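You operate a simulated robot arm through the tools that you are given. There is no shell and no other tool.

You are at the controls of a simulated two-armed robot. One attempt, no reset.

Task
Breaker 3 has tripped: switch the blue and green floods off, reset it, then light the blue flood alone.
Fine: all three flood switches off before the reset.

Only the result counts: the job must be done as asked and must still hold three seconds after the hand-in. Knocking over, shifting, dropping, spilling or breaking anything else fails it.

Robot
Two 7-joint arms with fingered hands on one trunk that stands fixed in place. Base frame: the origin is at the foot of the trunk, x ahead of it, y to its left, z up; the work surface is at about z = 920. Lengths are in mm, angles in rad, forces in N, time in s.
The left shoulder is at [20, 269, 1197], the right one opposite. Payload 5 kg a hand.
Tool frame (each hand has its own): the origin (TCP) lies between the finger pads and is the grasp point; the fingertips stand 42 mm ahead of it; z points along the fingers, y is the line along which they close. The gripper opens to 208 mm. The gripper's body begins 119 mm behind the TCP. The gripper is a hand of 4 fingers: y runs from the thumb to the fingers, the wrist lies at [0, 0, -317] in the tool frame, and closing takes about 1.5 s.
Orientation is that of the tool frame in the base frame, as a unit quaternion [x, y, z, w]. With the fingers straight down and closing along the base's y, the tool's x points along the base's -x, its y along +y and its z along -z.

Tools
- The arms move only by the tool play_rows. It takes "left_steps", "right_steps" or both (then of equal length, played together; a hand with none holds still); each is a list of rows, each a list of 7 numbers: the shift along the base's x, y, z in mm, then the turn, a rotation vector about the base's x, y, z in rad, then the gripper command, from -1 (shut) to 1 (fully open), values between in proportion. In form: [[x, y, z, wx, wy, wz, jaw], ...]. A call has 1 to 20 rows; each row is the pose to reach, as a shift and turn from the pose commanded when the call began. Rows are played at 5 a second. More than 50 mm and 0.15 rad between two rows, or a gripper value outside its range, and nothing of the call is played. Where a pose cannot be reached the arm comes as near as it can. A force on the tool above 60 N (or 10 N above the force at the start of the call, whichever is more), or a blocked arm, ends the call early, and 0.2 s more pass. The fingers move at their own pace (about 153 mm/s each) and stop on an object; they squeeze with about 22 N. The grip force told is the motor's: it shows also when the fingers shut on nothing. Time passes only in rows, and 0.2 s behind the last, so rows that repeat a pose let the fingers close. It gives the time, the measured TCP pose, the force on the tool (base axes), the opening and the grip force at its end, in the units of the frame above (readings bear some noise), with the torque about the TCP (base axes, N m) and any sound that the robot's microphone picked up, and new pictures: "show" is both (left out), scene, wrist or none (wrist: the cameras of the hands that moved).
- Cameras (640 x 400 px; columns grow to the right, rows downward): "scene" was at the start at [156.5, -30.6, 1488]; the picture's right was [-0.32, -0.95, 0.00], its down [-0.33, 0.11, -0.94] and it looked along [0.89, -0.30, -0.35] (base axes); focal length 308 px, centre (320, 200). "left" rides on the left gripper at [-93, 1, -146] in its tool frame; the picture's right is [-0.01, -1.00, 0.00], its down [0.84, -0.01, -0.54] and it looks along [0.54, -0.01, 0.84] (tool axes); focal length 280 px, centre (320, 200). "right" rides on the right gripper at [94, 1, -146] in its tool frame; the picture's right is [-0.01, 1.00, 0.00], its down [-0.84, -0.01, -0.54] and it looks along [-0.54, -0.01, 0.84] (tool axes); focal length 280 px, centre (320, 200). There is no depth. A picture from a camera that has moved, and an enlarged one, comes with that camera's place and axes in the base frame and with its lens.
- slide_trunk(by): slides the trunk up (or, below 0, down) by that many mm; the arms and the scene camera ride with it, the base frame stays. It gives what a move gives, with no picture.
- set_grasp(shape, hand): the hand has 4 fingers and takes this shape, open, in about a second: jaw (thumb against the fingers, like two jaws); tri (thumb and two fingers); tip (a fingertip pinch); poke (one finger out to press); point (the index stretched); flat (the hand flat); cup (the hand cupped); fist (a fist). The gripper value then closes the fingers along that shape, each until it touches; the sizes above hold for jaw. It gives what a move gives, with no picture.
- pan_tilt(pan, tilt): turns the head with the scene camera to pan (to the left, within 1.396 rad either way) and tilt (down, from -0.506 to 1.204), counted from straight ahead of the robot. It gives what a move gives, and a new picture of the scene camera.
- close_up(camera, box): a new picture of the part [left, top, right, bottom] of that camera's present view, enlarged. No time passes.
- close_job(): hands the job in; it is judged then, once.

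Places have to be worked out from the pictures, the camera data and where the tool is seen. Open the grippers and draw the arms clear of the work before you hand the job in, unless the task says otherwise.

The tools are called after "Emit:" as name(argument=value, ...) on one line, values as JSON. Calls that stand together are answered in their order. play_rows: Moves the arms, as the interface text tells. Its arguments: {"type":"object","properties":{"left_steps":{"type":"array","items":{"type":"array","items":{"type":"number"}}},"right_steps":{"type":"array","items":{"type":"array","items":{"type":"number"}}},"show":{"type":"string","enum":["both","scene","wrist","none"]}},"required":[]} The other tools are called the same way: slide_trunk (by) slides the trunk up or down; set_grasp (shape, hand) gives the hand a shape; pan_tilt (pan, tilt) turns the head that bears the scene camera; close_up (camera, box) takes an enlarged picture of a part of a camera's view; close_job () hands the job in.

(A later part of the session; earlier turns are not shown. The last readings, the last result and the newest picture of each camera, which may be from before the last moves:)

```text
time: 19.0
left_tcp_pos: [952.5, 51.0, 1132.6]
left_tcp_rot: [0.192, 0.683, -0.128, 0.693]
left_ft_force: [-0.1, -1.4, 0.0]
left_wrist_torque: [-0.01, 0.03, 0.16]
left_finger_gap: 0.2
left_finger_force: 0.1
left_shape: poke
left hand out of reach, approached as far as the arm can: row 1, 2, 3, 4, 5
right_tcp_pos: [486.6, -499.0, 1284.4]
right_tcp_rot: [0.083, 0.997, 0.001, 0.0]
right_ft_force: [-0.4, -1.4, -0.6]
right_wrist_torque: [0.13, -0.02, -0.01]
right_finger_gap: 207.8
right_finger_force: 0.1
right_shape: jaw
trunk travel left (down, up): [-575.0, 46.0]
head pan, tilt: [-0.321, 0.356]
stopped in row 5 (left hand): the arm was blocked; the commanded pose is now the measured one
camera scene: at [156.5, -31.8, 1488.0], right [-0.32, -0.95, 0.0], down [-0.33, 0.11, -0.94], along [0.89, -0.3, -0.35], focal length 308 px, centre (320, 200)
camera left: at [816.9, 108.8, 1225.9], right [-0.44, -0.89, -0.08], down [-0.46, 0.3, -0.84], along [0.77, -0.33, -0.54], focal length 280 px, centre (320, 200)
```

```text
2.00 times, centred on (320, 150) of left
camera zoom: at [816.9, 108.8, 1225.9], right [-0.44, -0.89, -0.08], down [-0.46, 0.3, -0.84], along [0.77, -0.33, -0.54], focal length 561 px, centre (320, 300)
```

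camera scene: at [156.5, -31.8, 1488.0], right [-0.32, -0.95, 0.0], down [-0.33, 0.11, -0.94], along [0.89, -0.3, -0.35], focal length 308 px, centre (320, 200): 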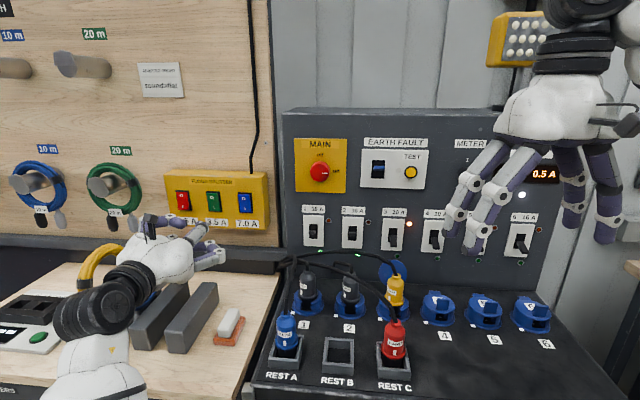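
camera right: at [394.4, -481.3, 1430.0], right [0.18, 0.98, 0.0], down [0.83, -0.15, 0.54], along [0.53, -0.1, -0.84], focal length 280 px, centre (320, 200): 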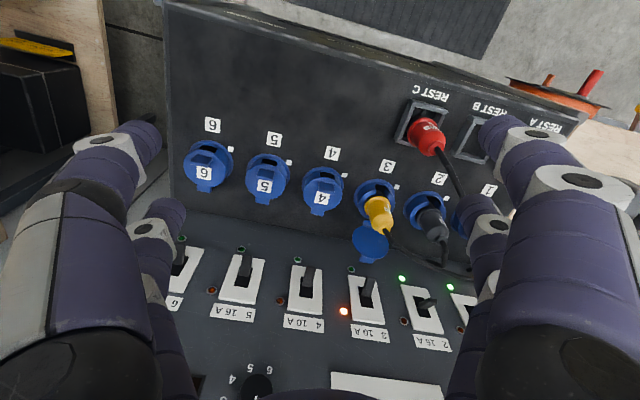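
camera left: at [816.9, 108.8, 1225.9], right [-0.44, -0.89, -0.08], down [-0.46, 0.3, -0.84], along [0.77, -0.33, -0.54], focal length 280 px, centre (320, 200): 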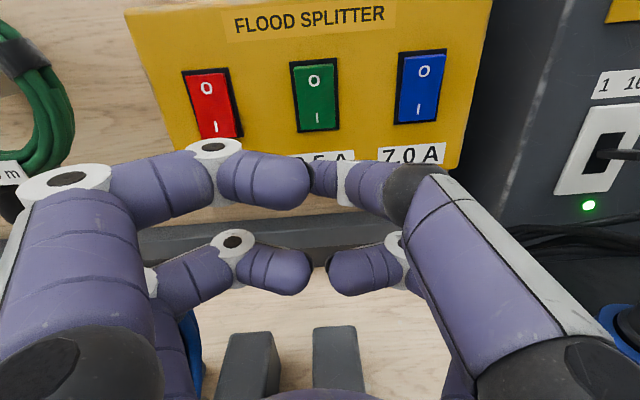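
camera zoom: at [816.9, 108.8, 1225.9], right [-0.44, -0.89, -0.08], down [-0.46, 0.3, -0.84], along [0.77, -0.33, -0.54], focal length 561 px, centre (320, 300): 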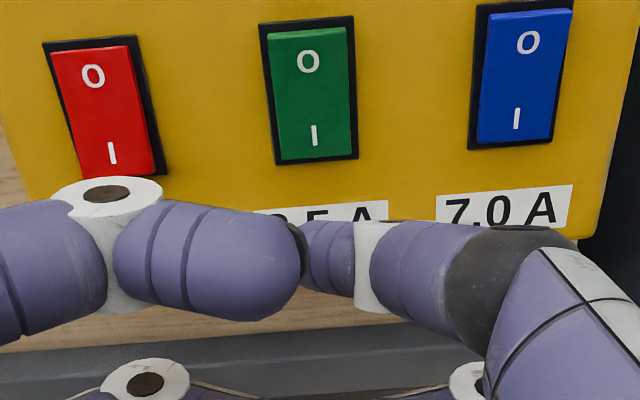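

The arm swerved to (952, 51, 1133) and stopped; low poses with a horizontal hand are poorly reachable, and the hand is now near the cable coils. I go straight up out of there in small steps first.

Emit:
play_rows(left_steps=[[0, 0, 15, 0, 0, 0, 1], [0, 0, 30, 0, 0, 0, 1], [0, 0, 45, 0, 0, 0, 1], [0, 0, 60, 0, 0, 0, 1], [0, 0, 75, 0, 0, 0, 1]], show="both")

Emit:
close_up(camera="scene", box=[0, 160, 320, 360])

```text
time: 20.4
left_tcp_pos: [973.4, 125.5, 1175.3]
left_tcp_rot: [0.203, 0.69, -0.087, 0.69]
left_ft_force: [0.6, -0.3, -0.3]
left_wrist_torque: [0.01, -0.03, -0.04]
left_finger_gap: 0.0
left_finger_force: 0.0
left_shape: poke
left hand out of reach, approached as far as the arm can: row 2, 3, 4, 5
right_tcp_pos: [488.2, -497.3, 1283.8]
right_tcp_rot: [0.085, 0.996, 0.0, 0.001]
right_ft_force: [1.1, 0.3, -0.1]
right_wrist_torque: [0.02, 0.06, -0.01]
right_finger_gap: 207.8
right_finger_force: 0.1
right_shape: jaw
trunk travel left (down, up): [-575.0, 46.0]
head pan, tilt: [-0.321, 0.356]
stopped in row 5 (left hand): the arm was blocked; the commanded pose is now the measured one
camera scene: at [157.0, -30.6, 1487.9], right [-0.32, -0.95, 0.0], down [-0.33, 0.11, -0.94], along [0.89, -0.3, -0.35], focal length 308 px, centre (320, 200)
camera left: at [836.3, 169.6, 1272.4], right [-0.4, -0.9, -0.14], down [-0.47, 0.34, -0.81], along [0.79, -0.26, -0.56], focal length 280 px, centre (320, 200)
```

scene: 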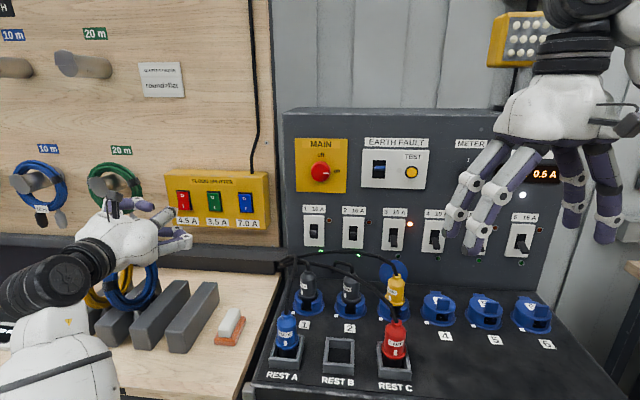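
left: 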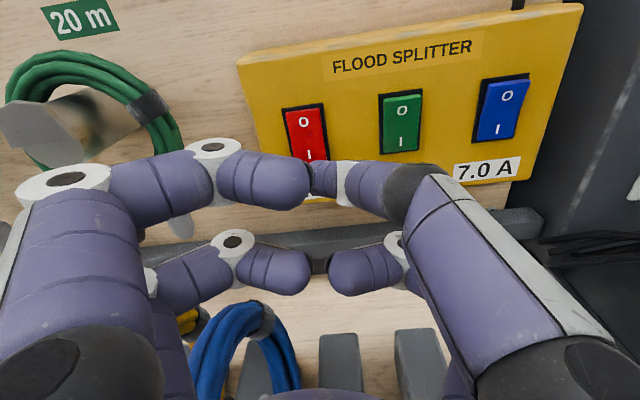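

```text
2.00 times, centred on (160, 260) of scene
camera zoom: at [157.0, -30.6, 1487.9], right [-0.32, -0.95, 0.0], down [-0.33, 0.11, -0.94], along [0.89, -0.3, -0.35], focal length 616 px, centre (640, 80)
```

zoom: 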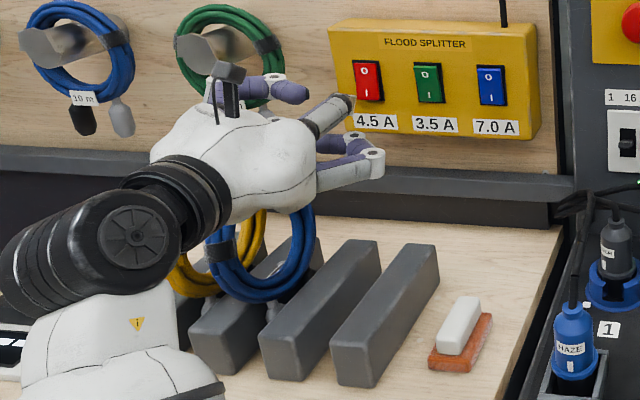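

I check the coils closely to see whether they've been disturbed.

Emit:
close_up(camera="scene", box=[60, 225, 220, 325])

Emit:
close_up(camera="left", box=[160, 250, 480, 400])

```text
4.00 times, centred on (140, 275) of scene
camera zoom: at [157.0, -30.6, 1487.9], right [-0.32, -0.95, 0.0], down [-0.33, 0.11, -0.94], along [0.89, -0.3, -0.35], focal length 1232 px, centre (1040, -100)
```

zoom: 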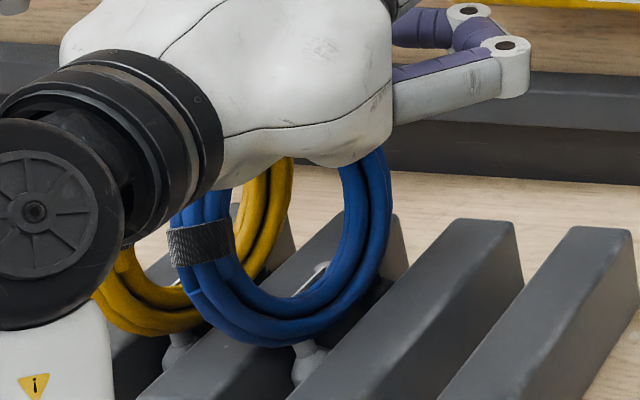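

```text
2.00 times, centred on (320, 325) of left
camera zoom: at [836.3, 169.6, 1272.4], right [-0.4, -0.9, -0.14], down [-0.47, 0.34, -0.81], along [0.79, -0.26, -0.56], focal length 561 px, centre (320, -50)
```

zoom: 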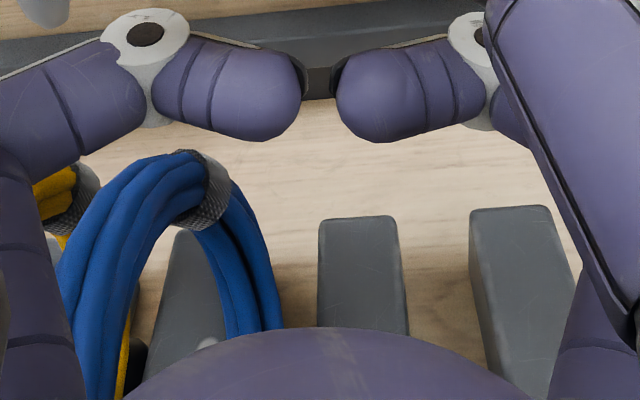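

The hand is just above the blue coil. I pitch the hand down about its closing axis while rising, which lifts the palm and wrist away from the coils into the arm's easier posture.

Emit:
play_rows(left_steps=[[-5, 0, 10, 0.048, 0.108, 0.019, 1], [-10, 0, 20, 0.096, 0.216, 0.038, 1], [-15, 0, 30, 0.144, 0.324, 0.057, 1], [-20, 0, 40, 0.192, 0.432, 0.076, 1]], show="both")

```text
time: 21.4
left_tcp_pos: [955.4, 124.2, 1214.0]
left_tcp_rot: [0.217, 0.835, -0.039, 0.504]
left_ft_force: [0.1, 1.6, -3.0]
left_wrist_torque: [-0.16, -0.27, -0.11]
left_finger_gap: 0.0
left_finger_force: 0.0
left_shape: poke
right_tcp_pos: [488.1, -497.9, 1284.4]
right_tcp_rot: [0.083, 0.997, -0.001, 0.0]
right_ft_force: [0.9, 1.5, 0.6]
right_wrist_torque: [-0.24, -0.05, 0.02]
right_finger_gap: 207.7
right_finger_force: 0.2
right_shape: jaw
trunk travel left (down, up): [-575.0, 46.0]
head pan, tilt: [-0.321, 0.356]
camera scene: at [156.7, -29.0, 1488.0], right [-0.32, -0.95, 0.0], down [-0.33, 0.11, -0.94], along [0.89, -0.3, -0.35], focal length 308 px, centre (320, 200)
camera left: at [869.4, 136.2, 1364.7], right [-0.4, -0.91, -0.14], down [-0.78, 0.41, -0.46], along [0.48, -0.07, -0.87], focal length 280 px, centre (320, 200)
```

scene: 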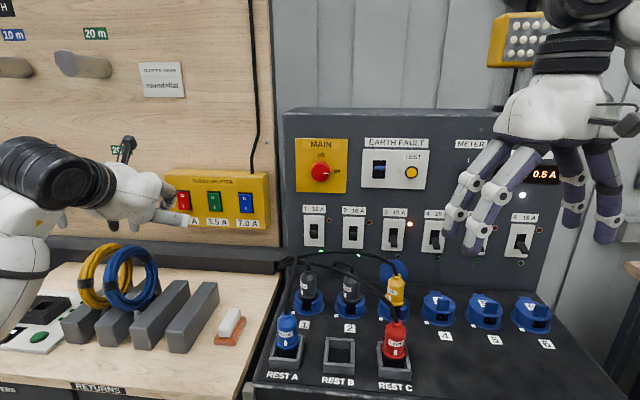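
left: 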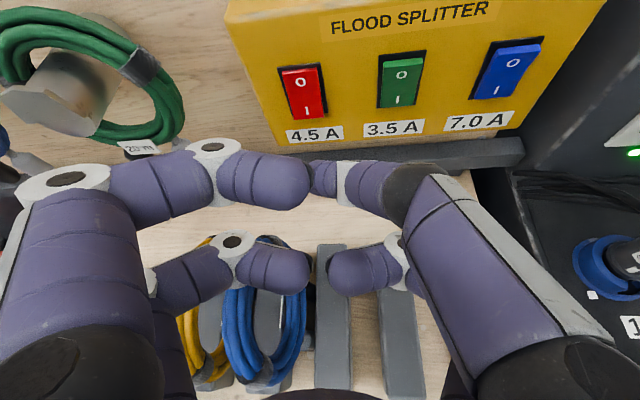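

The arm is back in reach. I zoom on the coils to compare with the first pictures.

Emit:
close_up(camera="scene", box=[0, 200, 320, 400])

Emit:
close_up(camera="scene", box=[60, 230, 220, 330])

Emit:
close_up(camera="left", box=[160, 200, 480, 400])

```text
2.00 times, centred on (160, 300) of scene
camera zoom: at [156.7, -29.0, 1488.0], right [-0.32, -0.95, 0.0], down [-0.33, 0.11, -0.94], along [0.89, -0.3, -0.35], focal length 616 px, centre (640, 0)
```

zoom: 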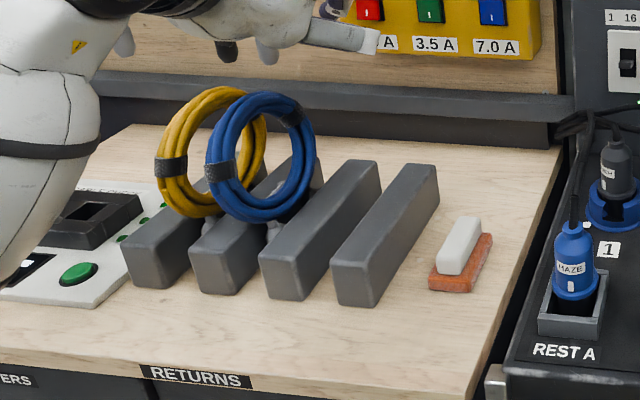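

```text
4.00 times, centred on (140, 280) of scene
camera zoom: at [156.7, -29.0, 1488.0], right [-0.32, -0.95, 0.0], down [-0.33, 0.11, -0.94], along [0.89, -0.3, -0.35], focal length 1232 px, centre (1040, -120)
```

zoom: 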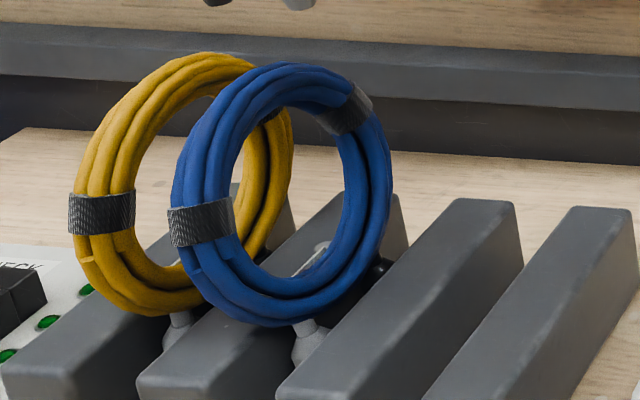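

```text
2.00 times, centred on (320, 300) of left
camera zoom: at [869.4, 136.2, 1364.7], right [-0.4, -0.91, -0.14], down [-0.78, 0.41, -0.46], along [0.48, -0.07, -0.87], focal length 561 px, centre (320, 0)
```

zoom: 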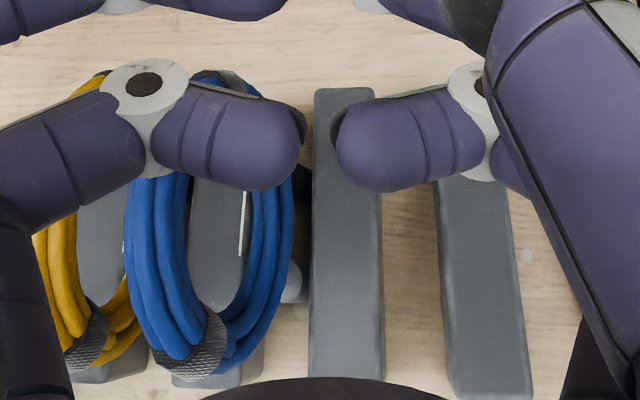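

The blue coil looks leaned about 20 mm left of where it first stood; I note that to set right later. For now, with a ~30° downward pitch the arm is well in reach, so I square the hand to the panel and carry it over toward blue, staying high.

Emit:
play_rows(left_steps=[[-10, -20, 15, -0.046, 0.022, -0.01, 1], [-20, -50, 25, -0.093, 0.045, -0.02, 1], [-30, -85, 30, -0.139, 0.067, -0.03, 1], [-30, -85, 30, -0.139, 0.067, -0.03, 1]], show="both")

```text
time: 22.4
left_tcp_pos: [923.1, 36.7, 1245.0]
left_tcp_rot: [0.192, 0.842, -0.111, 0.491]
left_ft_force: [0.2, 1.1, -0.1]
left_wrist_torque: [-0.06, -0.03, -0.1]
left_finger_gap: 0.0
left_finger_force: 0.0
left_shape: poke
right_tcp_pos: [488.0, -497.7, 1284.6]
right_tcp_rot: [0.083, 0.997, 0.0, -0.001]
right_ft_force: [0.6, 0.8, 0.2]
right_wrist_torque: [-0.1, 0.06, -0.02]
right_finger_gap: 208.1
right_finger_force: 0.0
right_shape: jaw
trunk travel left (down, up): [-575.0, 46.0]
head pan, tilt: [-0.321, 0.356]
camera scene: at [157.2, -29.9, 1487.9], right [-0.31, -0.95, 0.0], down [-0.33, 0.11, -0.94], along [0.89, -0.3, -0.35], focal length 308 px, centre (320, 200)
camera left: at [849.0, 72.9, 1398.0], right [-0.43, -0.9, 0.01], down [-0.8, 0.37, -0.47], along [0.42, -0.21, -0.88], focal length 280 px, centre (320, 200)
```

scene: 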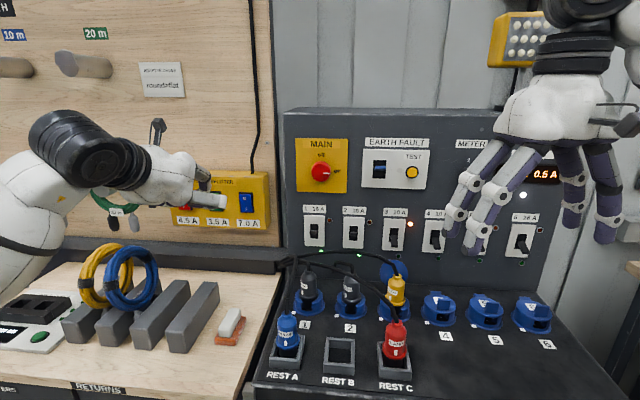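
left: 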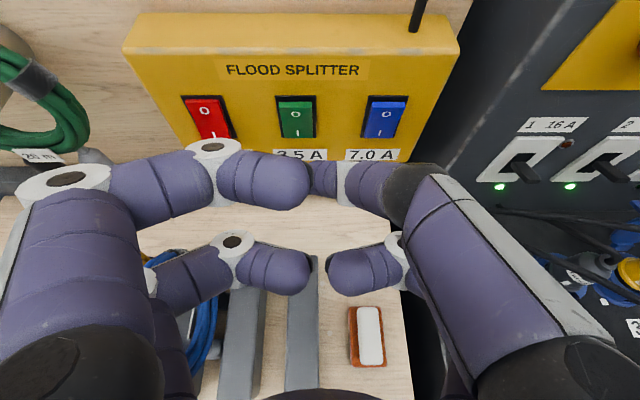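

Orientation now matches. I move to the pre-press point, tip about 50 mm in front of the blue "O".

Emit:
play_rows(left_steps=[[4, -30, -10, 0, 0, 0, 1], [8, -60, -25, 0, 0, 0, 1], [13.6, -85.2, -40, 0, 0, 0, 1], [13.6, -85.2, -40, 0, 0, 0, 1]], show="both")

Emit:
close_up(camera="scene", box=[160, 150, 320, 250])

Emit:
close_up(camera="left", box=[220, 50, 460, 200])

```text
time: 23.4
left_tcp_pos: [936.5, -49.0, 1206.9]
left_tcp_rot: [0.193, 0.842, -0.111, 0.492]
left_ft_force: [-0.2, 0.0, 0.4]
left_wrist_torque: [-0.01, 0.0, -0.04]
left_finger_gap: 0.0
left_finger_force: 0.0
left_shape: poke
right_tcp_pos: [487.7, -497.8, 1284.1]
right_tcp_rot: [0.083, 0.997, 0.0, 0.0]
right_ft_force: [1.0, 1.2, -0.5]
right_wrist_torque: [-0.02, -0.02, -0.02]
right_finger_gap: 207.8
right_finger_force: 0.0
right_shape: jaw
trunk travel left (down, up): [-575.0, 46.0]
head pan, tilt: [-0.321, 0.356]
camera scene: at [156.4, -30.2, 1488.1], right [-0.32, -0.95, 0.0], down [-0.33, 0.11, -0.94], along [0.89, -0.3, -0.35], focal length 308 px, centre (320, 200)
camera left: at [862.4, -13.0, 1359.5], right [-0.43, -0.9, 0.01], down [-0.8, 0.37, -0.47], along [0.42, -0.21, -0.88], focal length 280 px, centre (320, 200)
```

scene: 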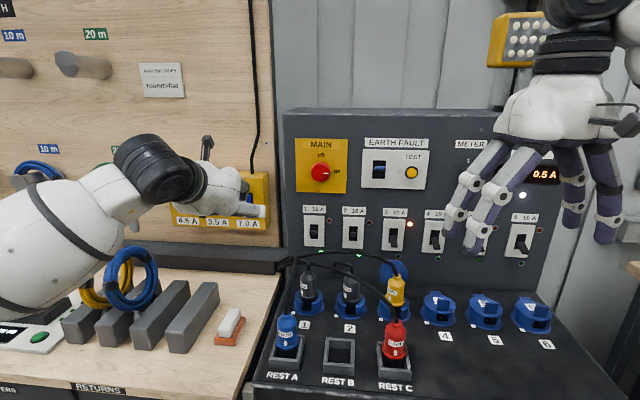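
left: 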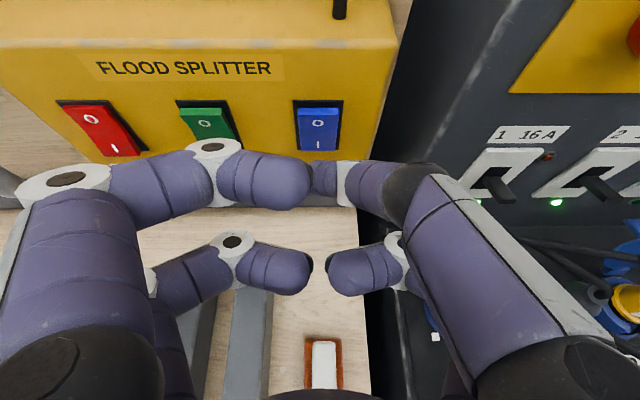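

```text
4.00 times, centred on (240, 200) of scene
camera zoom: at [156.4, -30.2, 1488.1], right [-0.32, -0.95, 0.0], down [-0.33, 0.11, -0.94], along [0.89, -0.3, -0.35], focal length 1232 px, centre (640, 200)
```

zoom: 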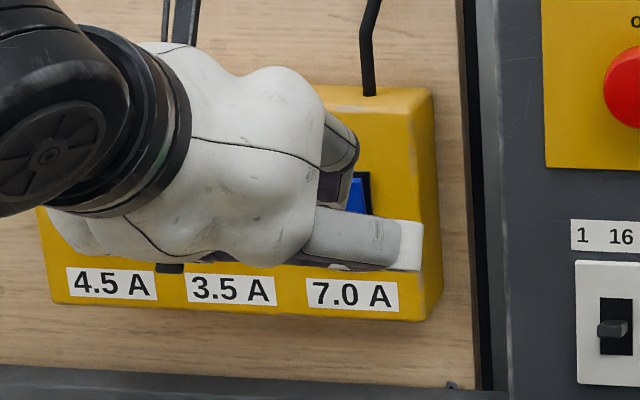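

```text
2.67 times, centred on (340, 125) of left
camera zoom: at [862.4, -13.0, 1359.5], right [-0.43, -0.9, 0.01], down [-0.8, 0.37, -0.47], along [0.42, -0.21, -0.88], focal length 748 px, centre (267, 400)
```

zoom: 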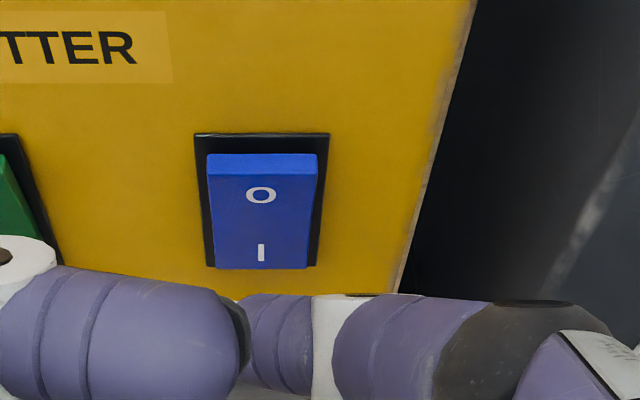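

The wrist view confirms the tip is laterally in line with blue's "O", about 49 mm off its surface. I advance along the panel normal, 4 mm lower, slowing near contact and going to 60 mm.

Emit:
play_rows(left_steps=[[18, -8.7, -2, 0, 0, 0, 1], [36, -17.4, -4, 0, 0, 0, 1], [41.4, -20, -4, 0, 0, 0, 1], [45, -21.7, -4, 0, 0, 0, 1], [48.7, -23.4, -4, 0, 0, 0, 1], [52.3, -25.2, -4, 0, 0, 0, 1], [54.1, -26, -4, 0, 0, 0, 1]], show="both")

Emit:
close_up(camera="left", box=[220, 50, 460, 200])

```text
time: 24.8
left_tcp_pos: [982.3, -75.9, 1200.5]
left_tcp_rot: [0.197, 0.843, -0.114, 0.488]
left_ft_force: [-37.2, 13.3, 2.7]
left_wrist_torque: [0.27, 0.68, 0.11]
left_finger_gap: 0.2
left_finger_force: 0.1
left_shape: poke
right_tcp_pos: [486.0, -497.4, 1285.8]
right_tcp_rot: [0.083, 0.997, -0.001, 0.001]
right_ft_force: [1.7, 0.8, -0.5]
right_wrist_torque: [-0.03, 0.06, -0.02]
right_finger_gap: 207.9
right_finger_force: 0.1
right_shape: jaw
trunk travel left (down, up): [-575.0, 46.0]
head pan, tilt: [-0.321, 0.356]
stopped in row 7 (left hand): the force on the tool passed its limit at 64 N (the readings are from after the stop); the commanded pose is now the measured one
camera scene: at [154.0, -29.5, 1488.4], right [-0.31, -0.95, 0.0], down [-0.33, 0.11, -0.94], along [0.89, -0.3, -0.35], focal length 308 px, centre (320, 200)
camera left: at [909.2, -39.4, 1354.7], right [-0.43, -0.9, 0.01], down [-0.8, 0.38, -0.46], along [0.41, -0.21, -0.89], focal length 280 px, centre (320, 200)
```

scene: 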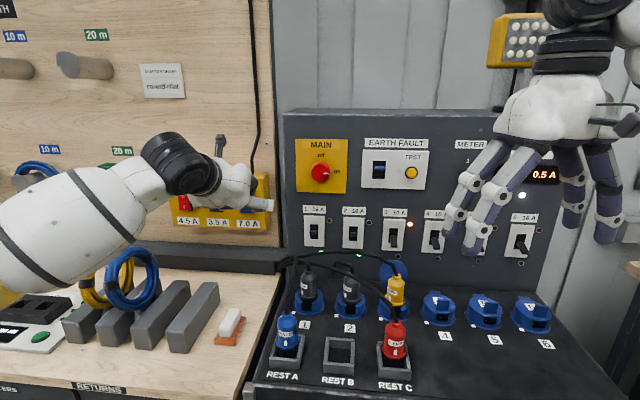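
left: 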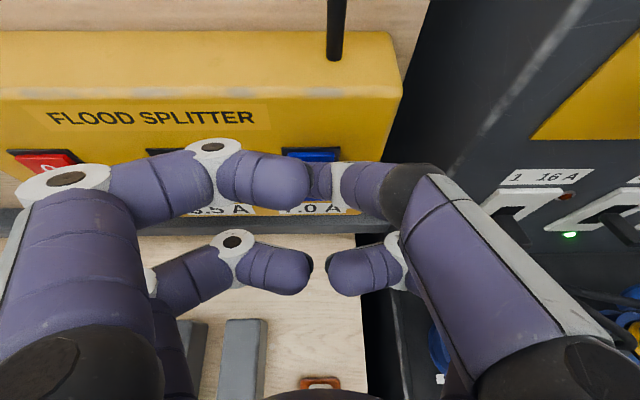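

```text
2.67 times, centred on (340, 125) of left
camera zoom: at [909.2, -39.4, 1354.7], right [-0.43, -0.9, 0.01], down [-0.8, 0.38, -0.46], along [0.41, -0.21, -0.89], focal length 748 px, centre (267, 400)
```

zoom: 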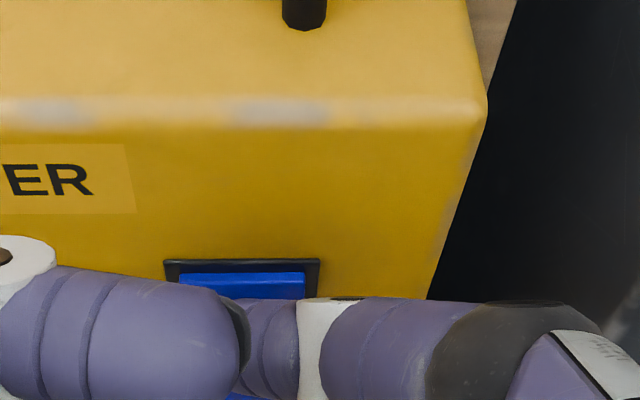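

The press reached 64 N after ~53 mm. I back off along the normal and look at whether the blue rocker flipped.

Emit:
play_rows(left_steps=[[-9, 4.3, 0, 0, 0, 0, 1], [-27, 13, 0, 0, 0, 0, 1], [-45, 21.7, 0, 0, 0, 0, 1], [-45, 21.7, 0, 0, 0, 0, 1]], show="none")

Emit:
close_up(camera="left", box=[220, 50, 460, 200])

Emit:
close_up(camera="left", box=[0, 50, 400, 200])

```text
time: 25.8
left_tcp_pos: [941.4, -55.0, 1199.6]
left_tcp_rot: [0.195, 0.843, -0.112, 0.488]
left_ft_force: [-1.2, -0.7, 0.9]
left_wrist_torque: [0.02, 0.0, 0.05]
left_finger_gap: 0.0
left_finger_force: 0.0
left_shape: poke
right_tcp_pos: [487.1, -499.5, 1284.1]
right_tcp_rot: [0.083, 0.997, 0.0, 0.0]
right_ft_force: [0.2, -0.1, -0.2]
right_wrist_torque: [0.01, -0.04, -0.02]
right_finger_gap: 207.9
right_finger_force: 0.0
right_shape: jaw
trunk travel left (down, up): [-575.0, 46.0]
head pan, tilt: [-0.321, 0.356]
```

```text
2.67 times, centred on (340, 125) of left
camera zoom: at [868.7, -18.5, 1352.4], right [-0.43, -0.9, 0.01], down [-0.8, 0.38, -0.46], along [0.41, -0.21, -0.89], focal length 748 px, centre (267, 400)
```

zoom: 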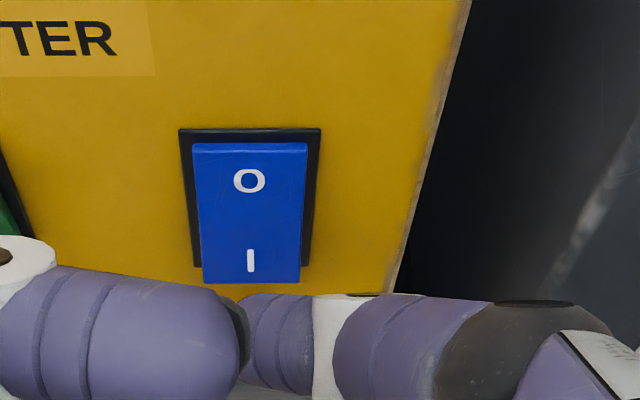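

```text
1.60 times, centred on (200, 125) of left
camera zoom: at [868.7, -18.5, 1352.4], right [-0.43, -0.9, 0.01], down [-0.8, 0.38, -0.46], along [0.41, -0.21, -0.89], focal length 449 px, centre (512, 320)
```

zoom: 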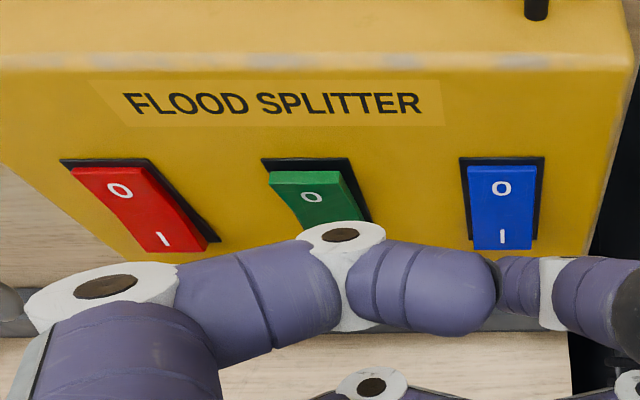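

Blue is now off (top flush, bottom standing out). I move 99.6 mm left along the panel to line up with green's "O".

Emit:
play_rows(left_steps=[[14.4, 29.9, 1, 0, 0, 0, 1], [28.8, 59.8, 2, 0, 0, 0, 1], [43.2, 89.7, 3.4, 0, 0, 0, 1], [43.2, 89.7, 3.4, 0, 0, 0, 1]], show="none")

Emit:
close_up(camera="left", box=[220, 50, 460, 200])

Emit:
close_up(camera="scene", box=[0, 100, 320, 300])

```text
time: 26.8
left_tcp_pos: [986.8, 33.1, 1202.6]
left_tcp_rot: [0.196, 0.843, -0.112, 0.489]
left_ft_force: [-0.1, -1.4, 0.7]
left_wrist_torque: [0.04, 0.05, 0.07]
left_finger_gap: 0.0
left_finger_force: 0.0
left_shape: poke
right_tcp_pos: [485.6, -499.7, 1283.3]
right_tcp_rot: [0.084, 0.997, 0.001, 0.0]
right_ft_force: [-0.4, -0.9, -0.6]
right_wrist_torque: [0.07, -0.02, -0.01]
right_finger_gap: 208.0
right_finger_force: 0.0
right_shape: jaw
trunk travel left (down, up): [-575.0, 46.0]
head pan, tilt: [-0.321, 0.356]
```

```text
2.67 times, centred on (340, 125) of left
camera zoom: at [913.4, 69.3, 1356.1], right [-0.43, -0.9, 0.01], down [-0.8, 0.38, -0.46], along [0.41, -0.21, -0.89], focal length 748 px, centre (267, 400)
```

zoom: 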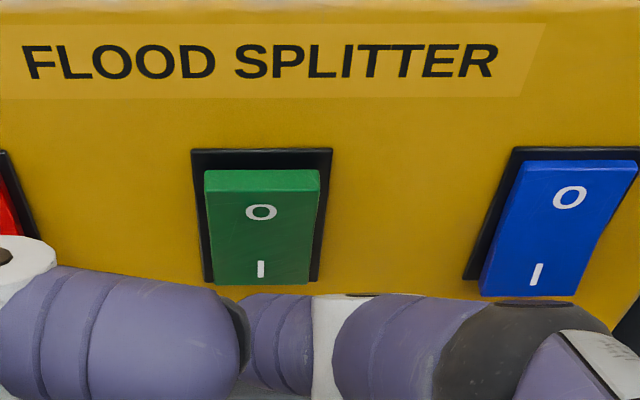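

```text
2.00 times, centred on (160, 200) of scene
camera zoom: at [156.4, -31.6, 1488.0], right [-0.32, -0.95, 0.0], down [-0.33, 0.11, -0.94], along [0.89, -0.3, -0.35], focal length 616 px, centre (640, 200)
```

zoom: 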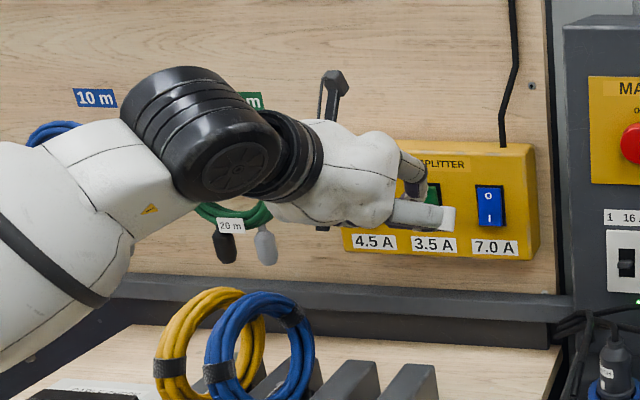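

Green's "O" is lined up with the finger (gap about 39 mm). I press it along the normal the same way.

Emit:
play_rows(left_steps=[[18, -8.7, 0, 0, 0, 0, 1], [29.7, -14.3, 0, 0, 0, 0, 1], [34.2, -16.5, 0, 0, 0, 0, 1], [37.8, -18.2, 0, 0, 0, 0, 1], [40.5, -19.5, 0, 0, 0, 0, 1], [43.2, -20.8, 0, 0, 0, 0, 1], [46, -22.1, 0, 0, 0, 0, 1]], show="none")

Emit:
play_rows(left_steps=[[-9, 4.3, 0, 0, 0, 0, 1], [-27, 13, 0, 0, 0, 0, 1], [-45, 21.7, 0, 0, 0, 0, 1], [-45, 21.7, 0, 0, 0, 0, 1]], show="none")

Emit:
close_up(camera="left", box=[100, 40, 500, 200])

```text
time: 28.3
left_tcp_pos: [1022.4, 11.1, 1202.2]
left_tcp_rot: [0.197, 0.843, -0.114, 0.487]
left_ft_force: [-40.2, 13.5, 0.2]
left_wrist_torque: [0.27, 0.86, -0.05]
left_finger_gap: 0.0
left_finger_force: 0.1
left_shape: poke
right_tcp_pos: [484.8, -496.4, 1285.3]
right_tcp_rot: [0.083, 0.997, 0.0, 0.001]
right_ft_force: [0.3, -0.5, -0.8]
right_wrist_torque: [0.02, 0.07, 0.0]
right_finger_gap: 207.7
right_finger_force: 0.1
right_shape: jaw
trunk travel left (down, up): [-575.0, 46.0]
head pan, tilt: [-0.321, 0.356]
stopped in row 7 (left hand): the force on the tool passed its limit at 66 N (the readings are from after the stop); the commanded pose is now the measured one
```

```text
time: 29.3
left_tcp_pos: [979.8, 32.1, 1198.0]
left_tcp_rot: [0.196, 0.844, -0.113, 0.487]
left_ft_force: [-0.6, -1.0, 0.0]
left_wrist_torque: [0.02, 0.0, 0.03]
left_finger_gap: 0.0
left_finger_force: 0.1
left_shape: poke
right_tcp_pos: [485.5, -498.8, 1284.0]
right_tcp_rot: [0.084, 0.996, 0.001, 0.0]
right_ft_force: [0.2, 0.0, 1.1]
right_wrist_torque: [0.06, -0.03, -0.04]
right_finger_gap: 207.8
right_finger_force: 0.1
right_shape: jaw
trunk travel left (down, up): [-575.0, 46.0]
head pan, tilt: [-0.321, 0.356]
```

```text
1.60 times, centred on (300, 120) of left
camera zoom: at [908.3, 68.7, 1353.1], right [-0.43, -0.9, 0.01], down [-0.8, 0.38, -0.46], along [0.41, -0.21, -0.89], focal length 449 px, centre (352, 328)
```

zoom: 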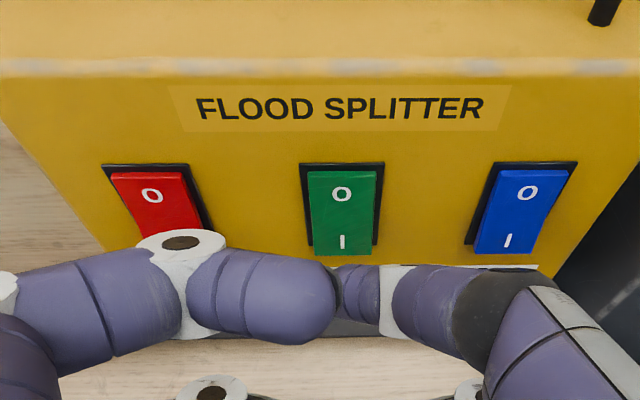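

All three rockers are off now. Next the breaker: plugs and cables stand right in front of it, so I plan to use the right hand from above with a fingertip pinch on the lever. I shape the right hand to "tip" and look at it.

Emit:
set_grasp(hand="right", shape="tip")

Emit:
close_up(camera="right", box=[0, 0, 640, 400])

Emit:
close_up(camera="scene", box=[400, 0, 640, 300])

```text
time: 30.2
left_tcp_pos: [979.5, 33.3, 1198.9]
left_tcp_rot: [0.196, 0.844, -0.113, 0.486]
left_ft_force: [-1.1, 0.2, -0.1]
left_wrist_torque: [-0.01, 0.06, 0.0]
left_finger_gap: 0.0
left_finger_force: 0.0
left_shape: poke
right_tcp_pos: [487.9, -498.9, 1283.1]
right_tcp_rot: [0.083, 0.997, -0.001, 0.0]
right_ft_force: [-0.9, -0.2, 0.6]
right_wrist_torque: [0.01, 0.03, 0.0]
right_finger_gap: 207.7
right_finger_force: 0.0
right_shape: tip
trunk travel left (down, up): [-575.0, 46.0]
head pan, tilt: [-0.321, 0.356]
```

```text
1.00 times, centred on (320, 200) of right (not enlarged: the box is as wide or as high as the picture)
camera zoom: at [394.2, -480.9, 1429.6], right [0.18, 0.98, 0.0], down [0.83, -0.15, 0.54], along [0.53, -0.1, -0.84], focal length 280 px, centre (320, 200)
```

zoom: 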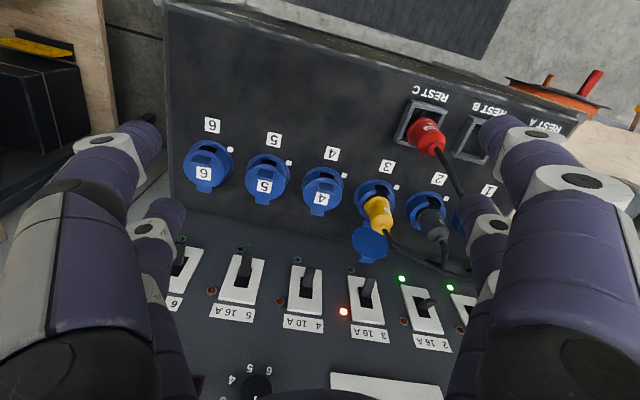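

```text
1.33 times, centred on (520, 150) of scene
camera zoom: at [156.6, -30.6, 1488.0], right [-0.32, -0.95, 0.0], down [-0.33, 0.11, -0.94], along [0.89, -0.3, -0.35], focal length 411 px, centre (53, 267)
```

zoom: 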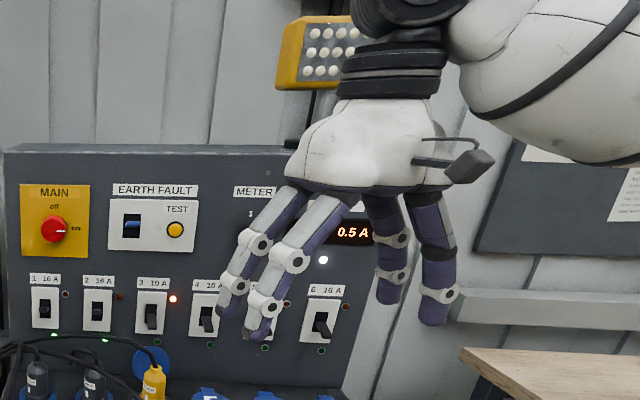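

The "tip" shape starts wide open. I close it part-way in free air to see which fingertips meet and where.

Emit:
play_rows(right_steps=[[0, 0, 0, 0, 0, 0, -0.55], [0, 0, 0, 0, 0, 0, -0.55], [0, 0, 0, 0, 0, 0, -0.55], [0, 0, 0, 0, 0, 0, -0.55], [0, 0, 0, 0, 0, 0, -0.55], [0, 0, 0, 0, 0, 0, -0.55]], show="both")

Emit:
close_up(camera="scene", box=[420, 80, 640, 260])

```text
time: 31.6
left_tcp_pos: [980.0, 32.4, 1198.6]
left_tcp_rot: [0.197, 0.844, -0.113, 0.486]
left_ft_force: [-0.1, 0.5, -0.2]
left_wrist_torque: [-0.01, 0.02, 0.02]
left_finger_gap: 0.0
left_finger_force: 0.2
left_shape: poke
right_tcp_pos: [487.0, -499.2, 1282.8]
right_tcp_rot: [0.083, 0.997, 0.0, 0.0]
right_ft_force: [-0.4, 0.3, 0.2]
right_wrist_torque: [0.02, -0.05, -0.01]
right_finger_gap: 47.3
right_finger_force: 0.0
right_shape: tip
trunk travel left (down, up): [-575.0, 46.0]
head pan, tilt: [-0.321, 0.356]
camera scene: at [156.6, -30.7, 1488.0], right [-0.32, -0.95, 0.0], down [-0.33, 0.11, -0.94], along [0.89, -0.3, -0.35], focal length 308 px, centre (320, 200)
camera right: at [394.2, -480.9, 1429.7], right [0.18, 0.98, 0.0], down [0.83, -0.15, 0.54], along [0.53, -0.1, -0.84], focal length 280 px, centre (320, 200)
```

scene: 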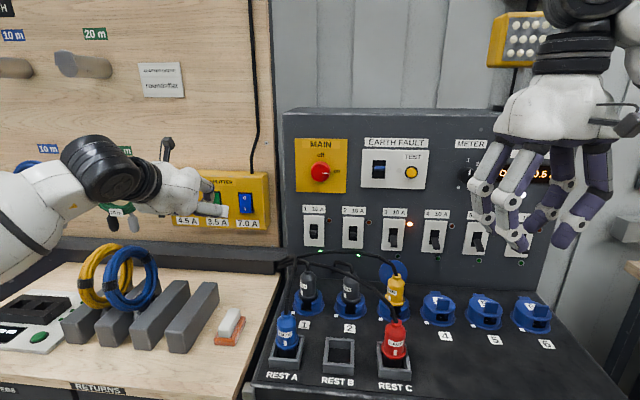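
right: 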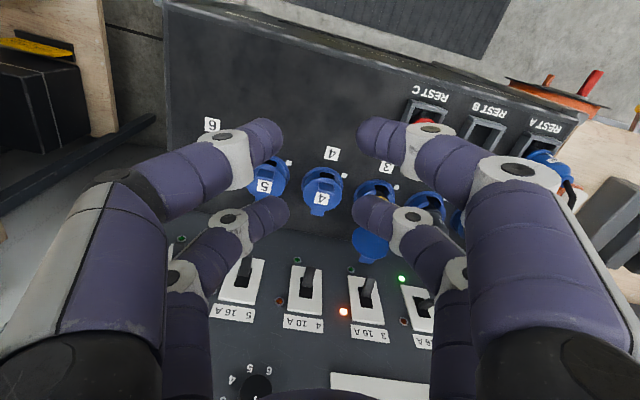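

```text
2.22 times, centred on (530, 170) of scene
camera zoom: at [156.6, -30.7, 1488.0], right [-0.32, -0.95, 0.0], down [-0.33, 0.11, -0.94], along [0.89, -0.3, -0.35], focal length 684 px, centre (-147, 267)
```

zoom: 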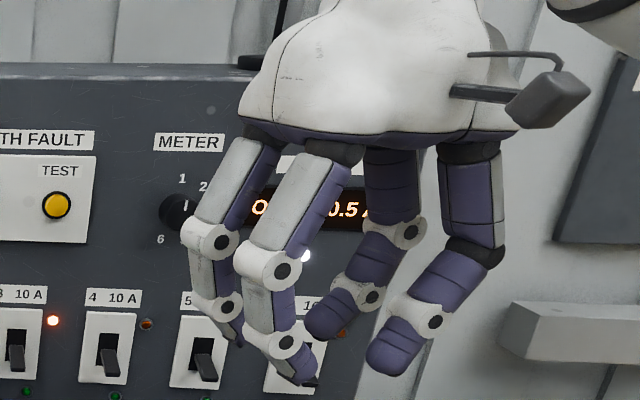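

In "tip" the hand shows two opposing finger pairs about 60 mm apart along the tool x. I close fully to see how the pairs meet.

Emit:
play_rows(right_steps=[[0, 0, 0, 0, 0, 0, -0.85], [0, 0, 0, 0, 0, 0, -0.85], [0, 0, 0, 0, 0, 0, -0.85], [0, 0, 0, 0, 0, 0, -0.85]], show="wrist")

Emit:
close_up(camera="scene", box=[420, 80, 640, 260])

```text
time: 32.6
left_tcp_pos: [980.6, 32.1, 1199.2]
left_tcp_rot: [0.196, 0.844, -0.112, 0.486]
left_ft_force: [-0.3, 0.1, 0.5]
left_wrist_torque: [-0.05, 0.02, 0.0]
left_finger_gap: 0.0
left_finger_force: 0.0
left_shape: poke
right_tcp_pos: [487.1, -498.7, 1285.1]
right_tcp_rot: [0.083, 0.997, 0.0, 0.001]
right_ft_force: [-0.4, 0.2, 0.4]
right_wrist_torque: [0.03, -0.02, 0.0]
right_finger_gap: 16.0
right_finger_force: 0.1
right_shape: tip
trunk travel left (down, up): [-575.0, 46.0]
head pan, tilt: [-0.321, 0.356]
camera right: at [394.2, -480.9, 1429.7], right [0.18, 0.98, 0.0], down [0.83, -0.15, 0.54], along [0.53, -0.1, -0.84], focal length 280 px, centre (320, 200)
```

right: 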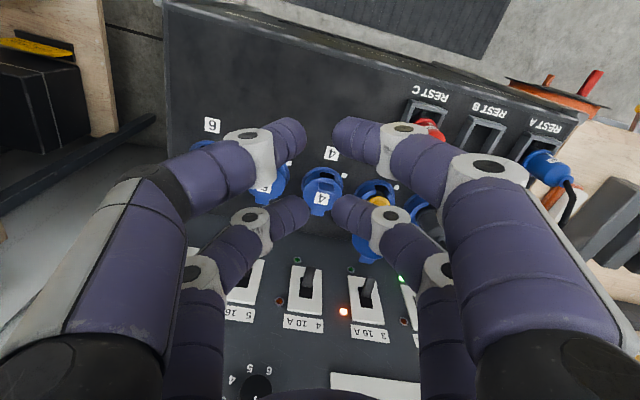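

```text
2.22 times, centred on (530, 170) of scene
camera zoom: at [156.6, -30.7, 1488.0], right [-0.32, -0.95, 0.0], down [-0.33, 0.11, -0.94], along [0.89, -0.3, -0.35], focal length 684 px, centre (-147, 267)
```

zoom: 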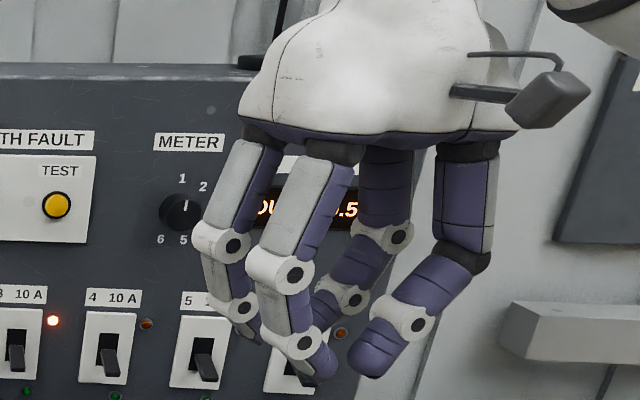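

Each pair closes like a small pincer, the pairs ±30 mm along tool x. Plan: right hand tilted 25° from vertical; closed front pair pushes the lever down to off, then the pair straddles the lever, closes beneath it and lifts it to on. First I turn the right hand to the panel yaw and tilt it, moving to stand off in front of breaker 3 at a safe height.

Emit:
play_rows(right_steps=[[10, 5, 0, 0, 0, -0.1, -1], [20, 10, 0, 0, 0, -0.2, -1], [30, 15, 0, 0, 0, -0.283, -1], [30, 15, 0, 0, 0, -0.283, -1]], show="none")

Emit:
play_rows(right_steps=[[30, 12, 0, -0.047, -0.098, 0, -1], [65, 25, 0, -0.095, -0.196, 0, -1], [105, 40, 0, -0.142, -0.295, 0, -1], [145, 56, 0, -0.189, -0.393, 0, -1], [184, 73, 0, -0.189, -0.393, 0, -1], [184, 73, 0, -0.189, -0.393, 0, -1]], show="both")

```text
time: 33.6
left_tcp_pos: [981.2, 31.9, 1198.6]
left_tcp_rot: [0.196, 0.844, -0.113, 0.486]
left_ft_force: [-0.8, 0.1, -0.1]
left_wrist_torque: [0.02, -0.02, 0.05]
left_finger_gap: 0.1
left_finger_force: 0.0
left_shape: poke
right_tcp_pos: [516.4, -482.3, 1285.0]
right_tcp_rot: [0.224, 0.975, 0.0, 0.001]
right_ft_force: [-0.1, -0.1, 0.6]
right_wrist_torque: [0.01, -0.03, 0.0]
right_finger_gap: 0.0
right_finger_force: 21.8
right_shape: tip
trunk travel left (down, up): [-575.0, 46.0]
head pan, tilt: [-0.321, 0.356]
```

```text
time: 35.0
left_tcp_pos: [979.0, 31.5, 1200.3]
left_tcp_rot: [0.197, 0.844, -0.113, 0.486]
left_ft_force: [0.4, -1.2, 1.3]
left_wrist_torque: [0.14, 0.04, 0.12]
left_finger_gap: 0.0
left_finger_force: 0.1
left_shape: poke
right_tcp_pos: [700.8, -410.4, 1284.0]
right_tcp_rot: [0.218, 0.952, -0.048, 0.212]
right_ft_force: [-0.7, -0.7, 0.4]
right_wrist_torque: [0.1, -0.07, 0.07]
right_finger_gap: 0.0
right_finger_force: 22.3
right_shape: tip
trunk travel left (down, up): [-575.0, 46.0]
head pan, tilt: [-0.321, 0.356]
camera scene: at [155.7, -31.5, 1488.3], right [-0.32, -0.95, 0.0], down [-0.33, 0.11, -0.94], along [0.89, -0.3, -0.35], focal length 308 px, centre (320, 200)
camera right: at [568.9, -345.3, 1376.5], right [0.45, 0.89, 0.01], down [0.48, -0.25, 0.84], along [0.76, -0.37, -0.53], focal length 280 px, centre (320, 200)
```

scene: 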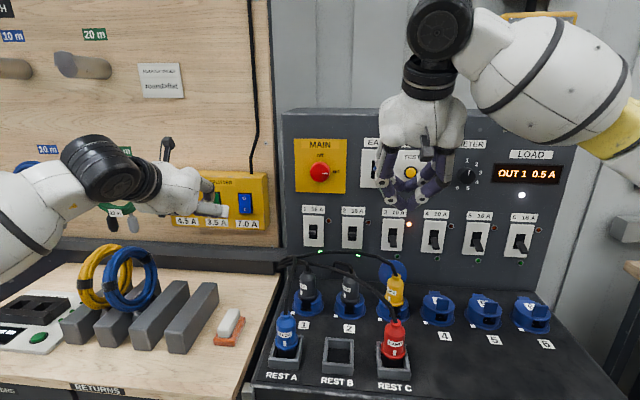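
right: 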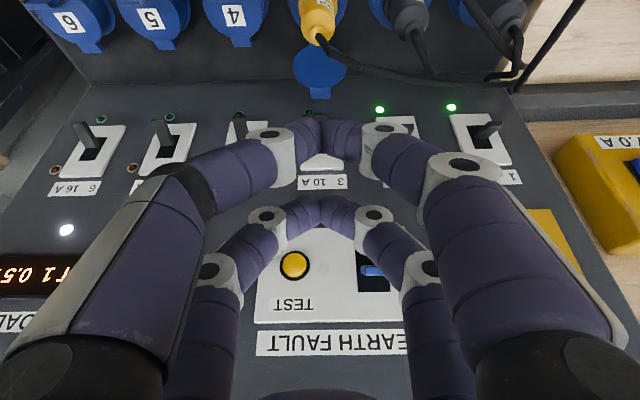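

The hand is well aligned with breaker 3 (label at the middle column). I move forward to about 67 mm from the panel and down to z≈1200, then check the clearance.

Emit:
play_rows(right_steps=[[0, 0, -30, 0, 0, 0, -1], [20, -10, -55, 0, 0, 0, -1], [45, -22, -70, 0, 0, 0, -1], [74.8, -36.5, -84, 0, 0, 0, -1], [74.8, -36.5, -84, 0, 0, 0, -1]], show="both")

Emit:
close_up(camera="scene", box=[300, 120, 500, 280])

```text
time: 36.2
left_tcp_pos: [979.9, 32.9, 1200.6]
left_tcp_rot: [0.196, 0.844, -0.113, 0.486]
left_ft_force: [-0.5, -0.5, 0.7]
left_wrist_torque: [0.01, 0.01, 0.02]
left_finger_gap: 0.0
left_finger_force: 0.2
left_shape: poke
right_tcp_pos: [778.6, -446.0, 1201.1]
right_tcp_rot: [0.217, 0.952, -0.047, 0.211]
right_ft_force: [0.6, 0.0, 0.4]
right_wrist_torque: [0.0, -0.02, -0.02]
right_finger_gap: 0.0
right_finger_force: 22.0
right_shape: tip
trunk travel left (down, up): [-575.0, 46.0]
head pan, tilt: [-0.321, 0.356]
camera scene: at [155.9, -30.6, 1488.3], right [-0.32, -0.95, 0.0], down [-0.33, 0.11, -0.94], along [0.89, -0.3, -0.35], focal length 308 px, centre (320, 200)
camera right: at [645.4, -382.1, 1293.1], right [0.45, 0.9, 0.01], down [0.48, -0.24, 0.84], along [0.76, -0.37, -0.54], focal length 280 px, centre (320, 200)
```

scene: 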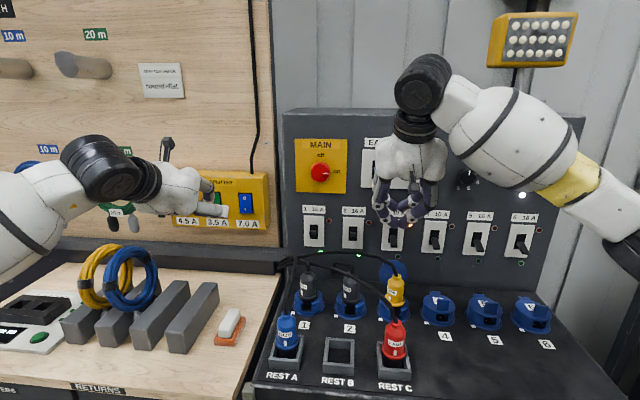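
right: 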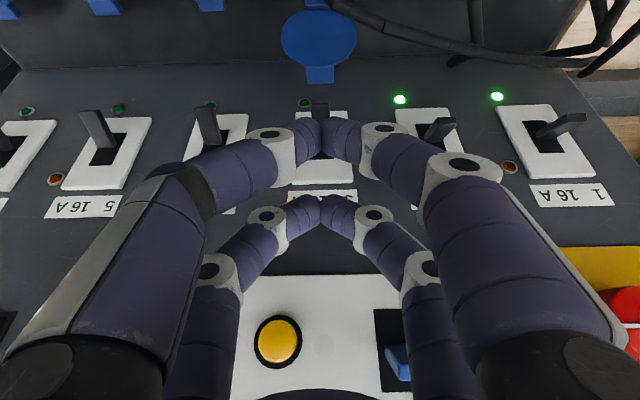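

```text
2.50 times, centred on (400, 200) of scene
camera zoom: at [155.9, -30.6, 1488.3], right [-0.32, -0.95, 0.0], down [-0.33, 0.11, -0.94], along [0.89, -0.3, -0.35], focal length 770 px, centre (120, 200)
```

zoom: 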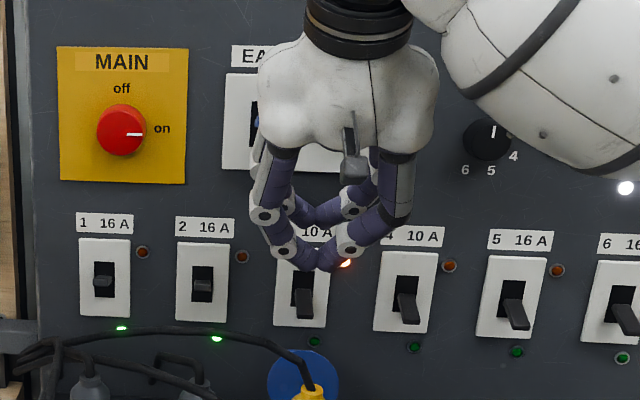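

Geometry matches my model of the finger pairs. I zoom the right wrist view on the lever for lateral alignment.

Emit:
close_up(camera="right", box=[240, 70, 400, 220])

Emit:
close_up(camera="scene", box=[360, 180, 440, 260])

```text
2.67 times, centred on (320, 145) of right
camera zoom: at [645.4, -382.1, 1293.1], right [0.45, 0.9, 0.01], down [0.48, -0.24, 0.84], along [0.76, -0.37, -0.54], focal length 748 px, centre (320, 347)
```

zoom: 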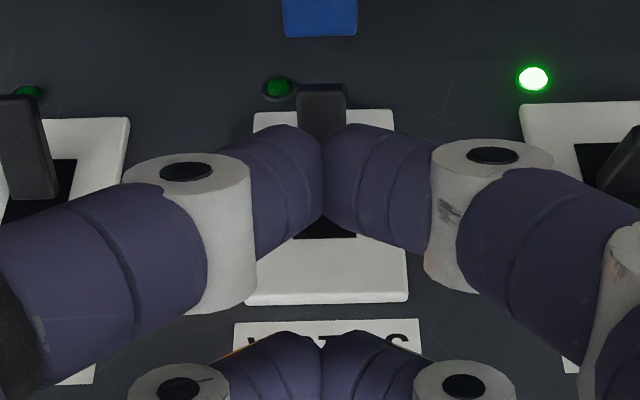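

```text
5.00 times, centred on (400, 220) of scene
camera zoom: at [155.9, -30.6, 1488.3], right [-0.32, -0.95, 0.0], down [-0.33, 0.11, -0.94], along [0.89, -0.3, -0.35], focal length 1540 px, centre (-80, 100)
```

zoom: 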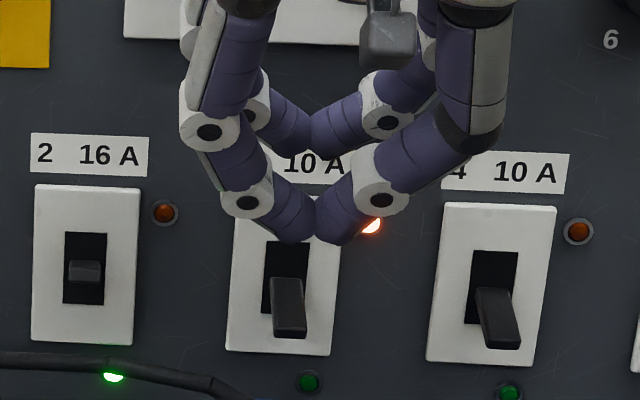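

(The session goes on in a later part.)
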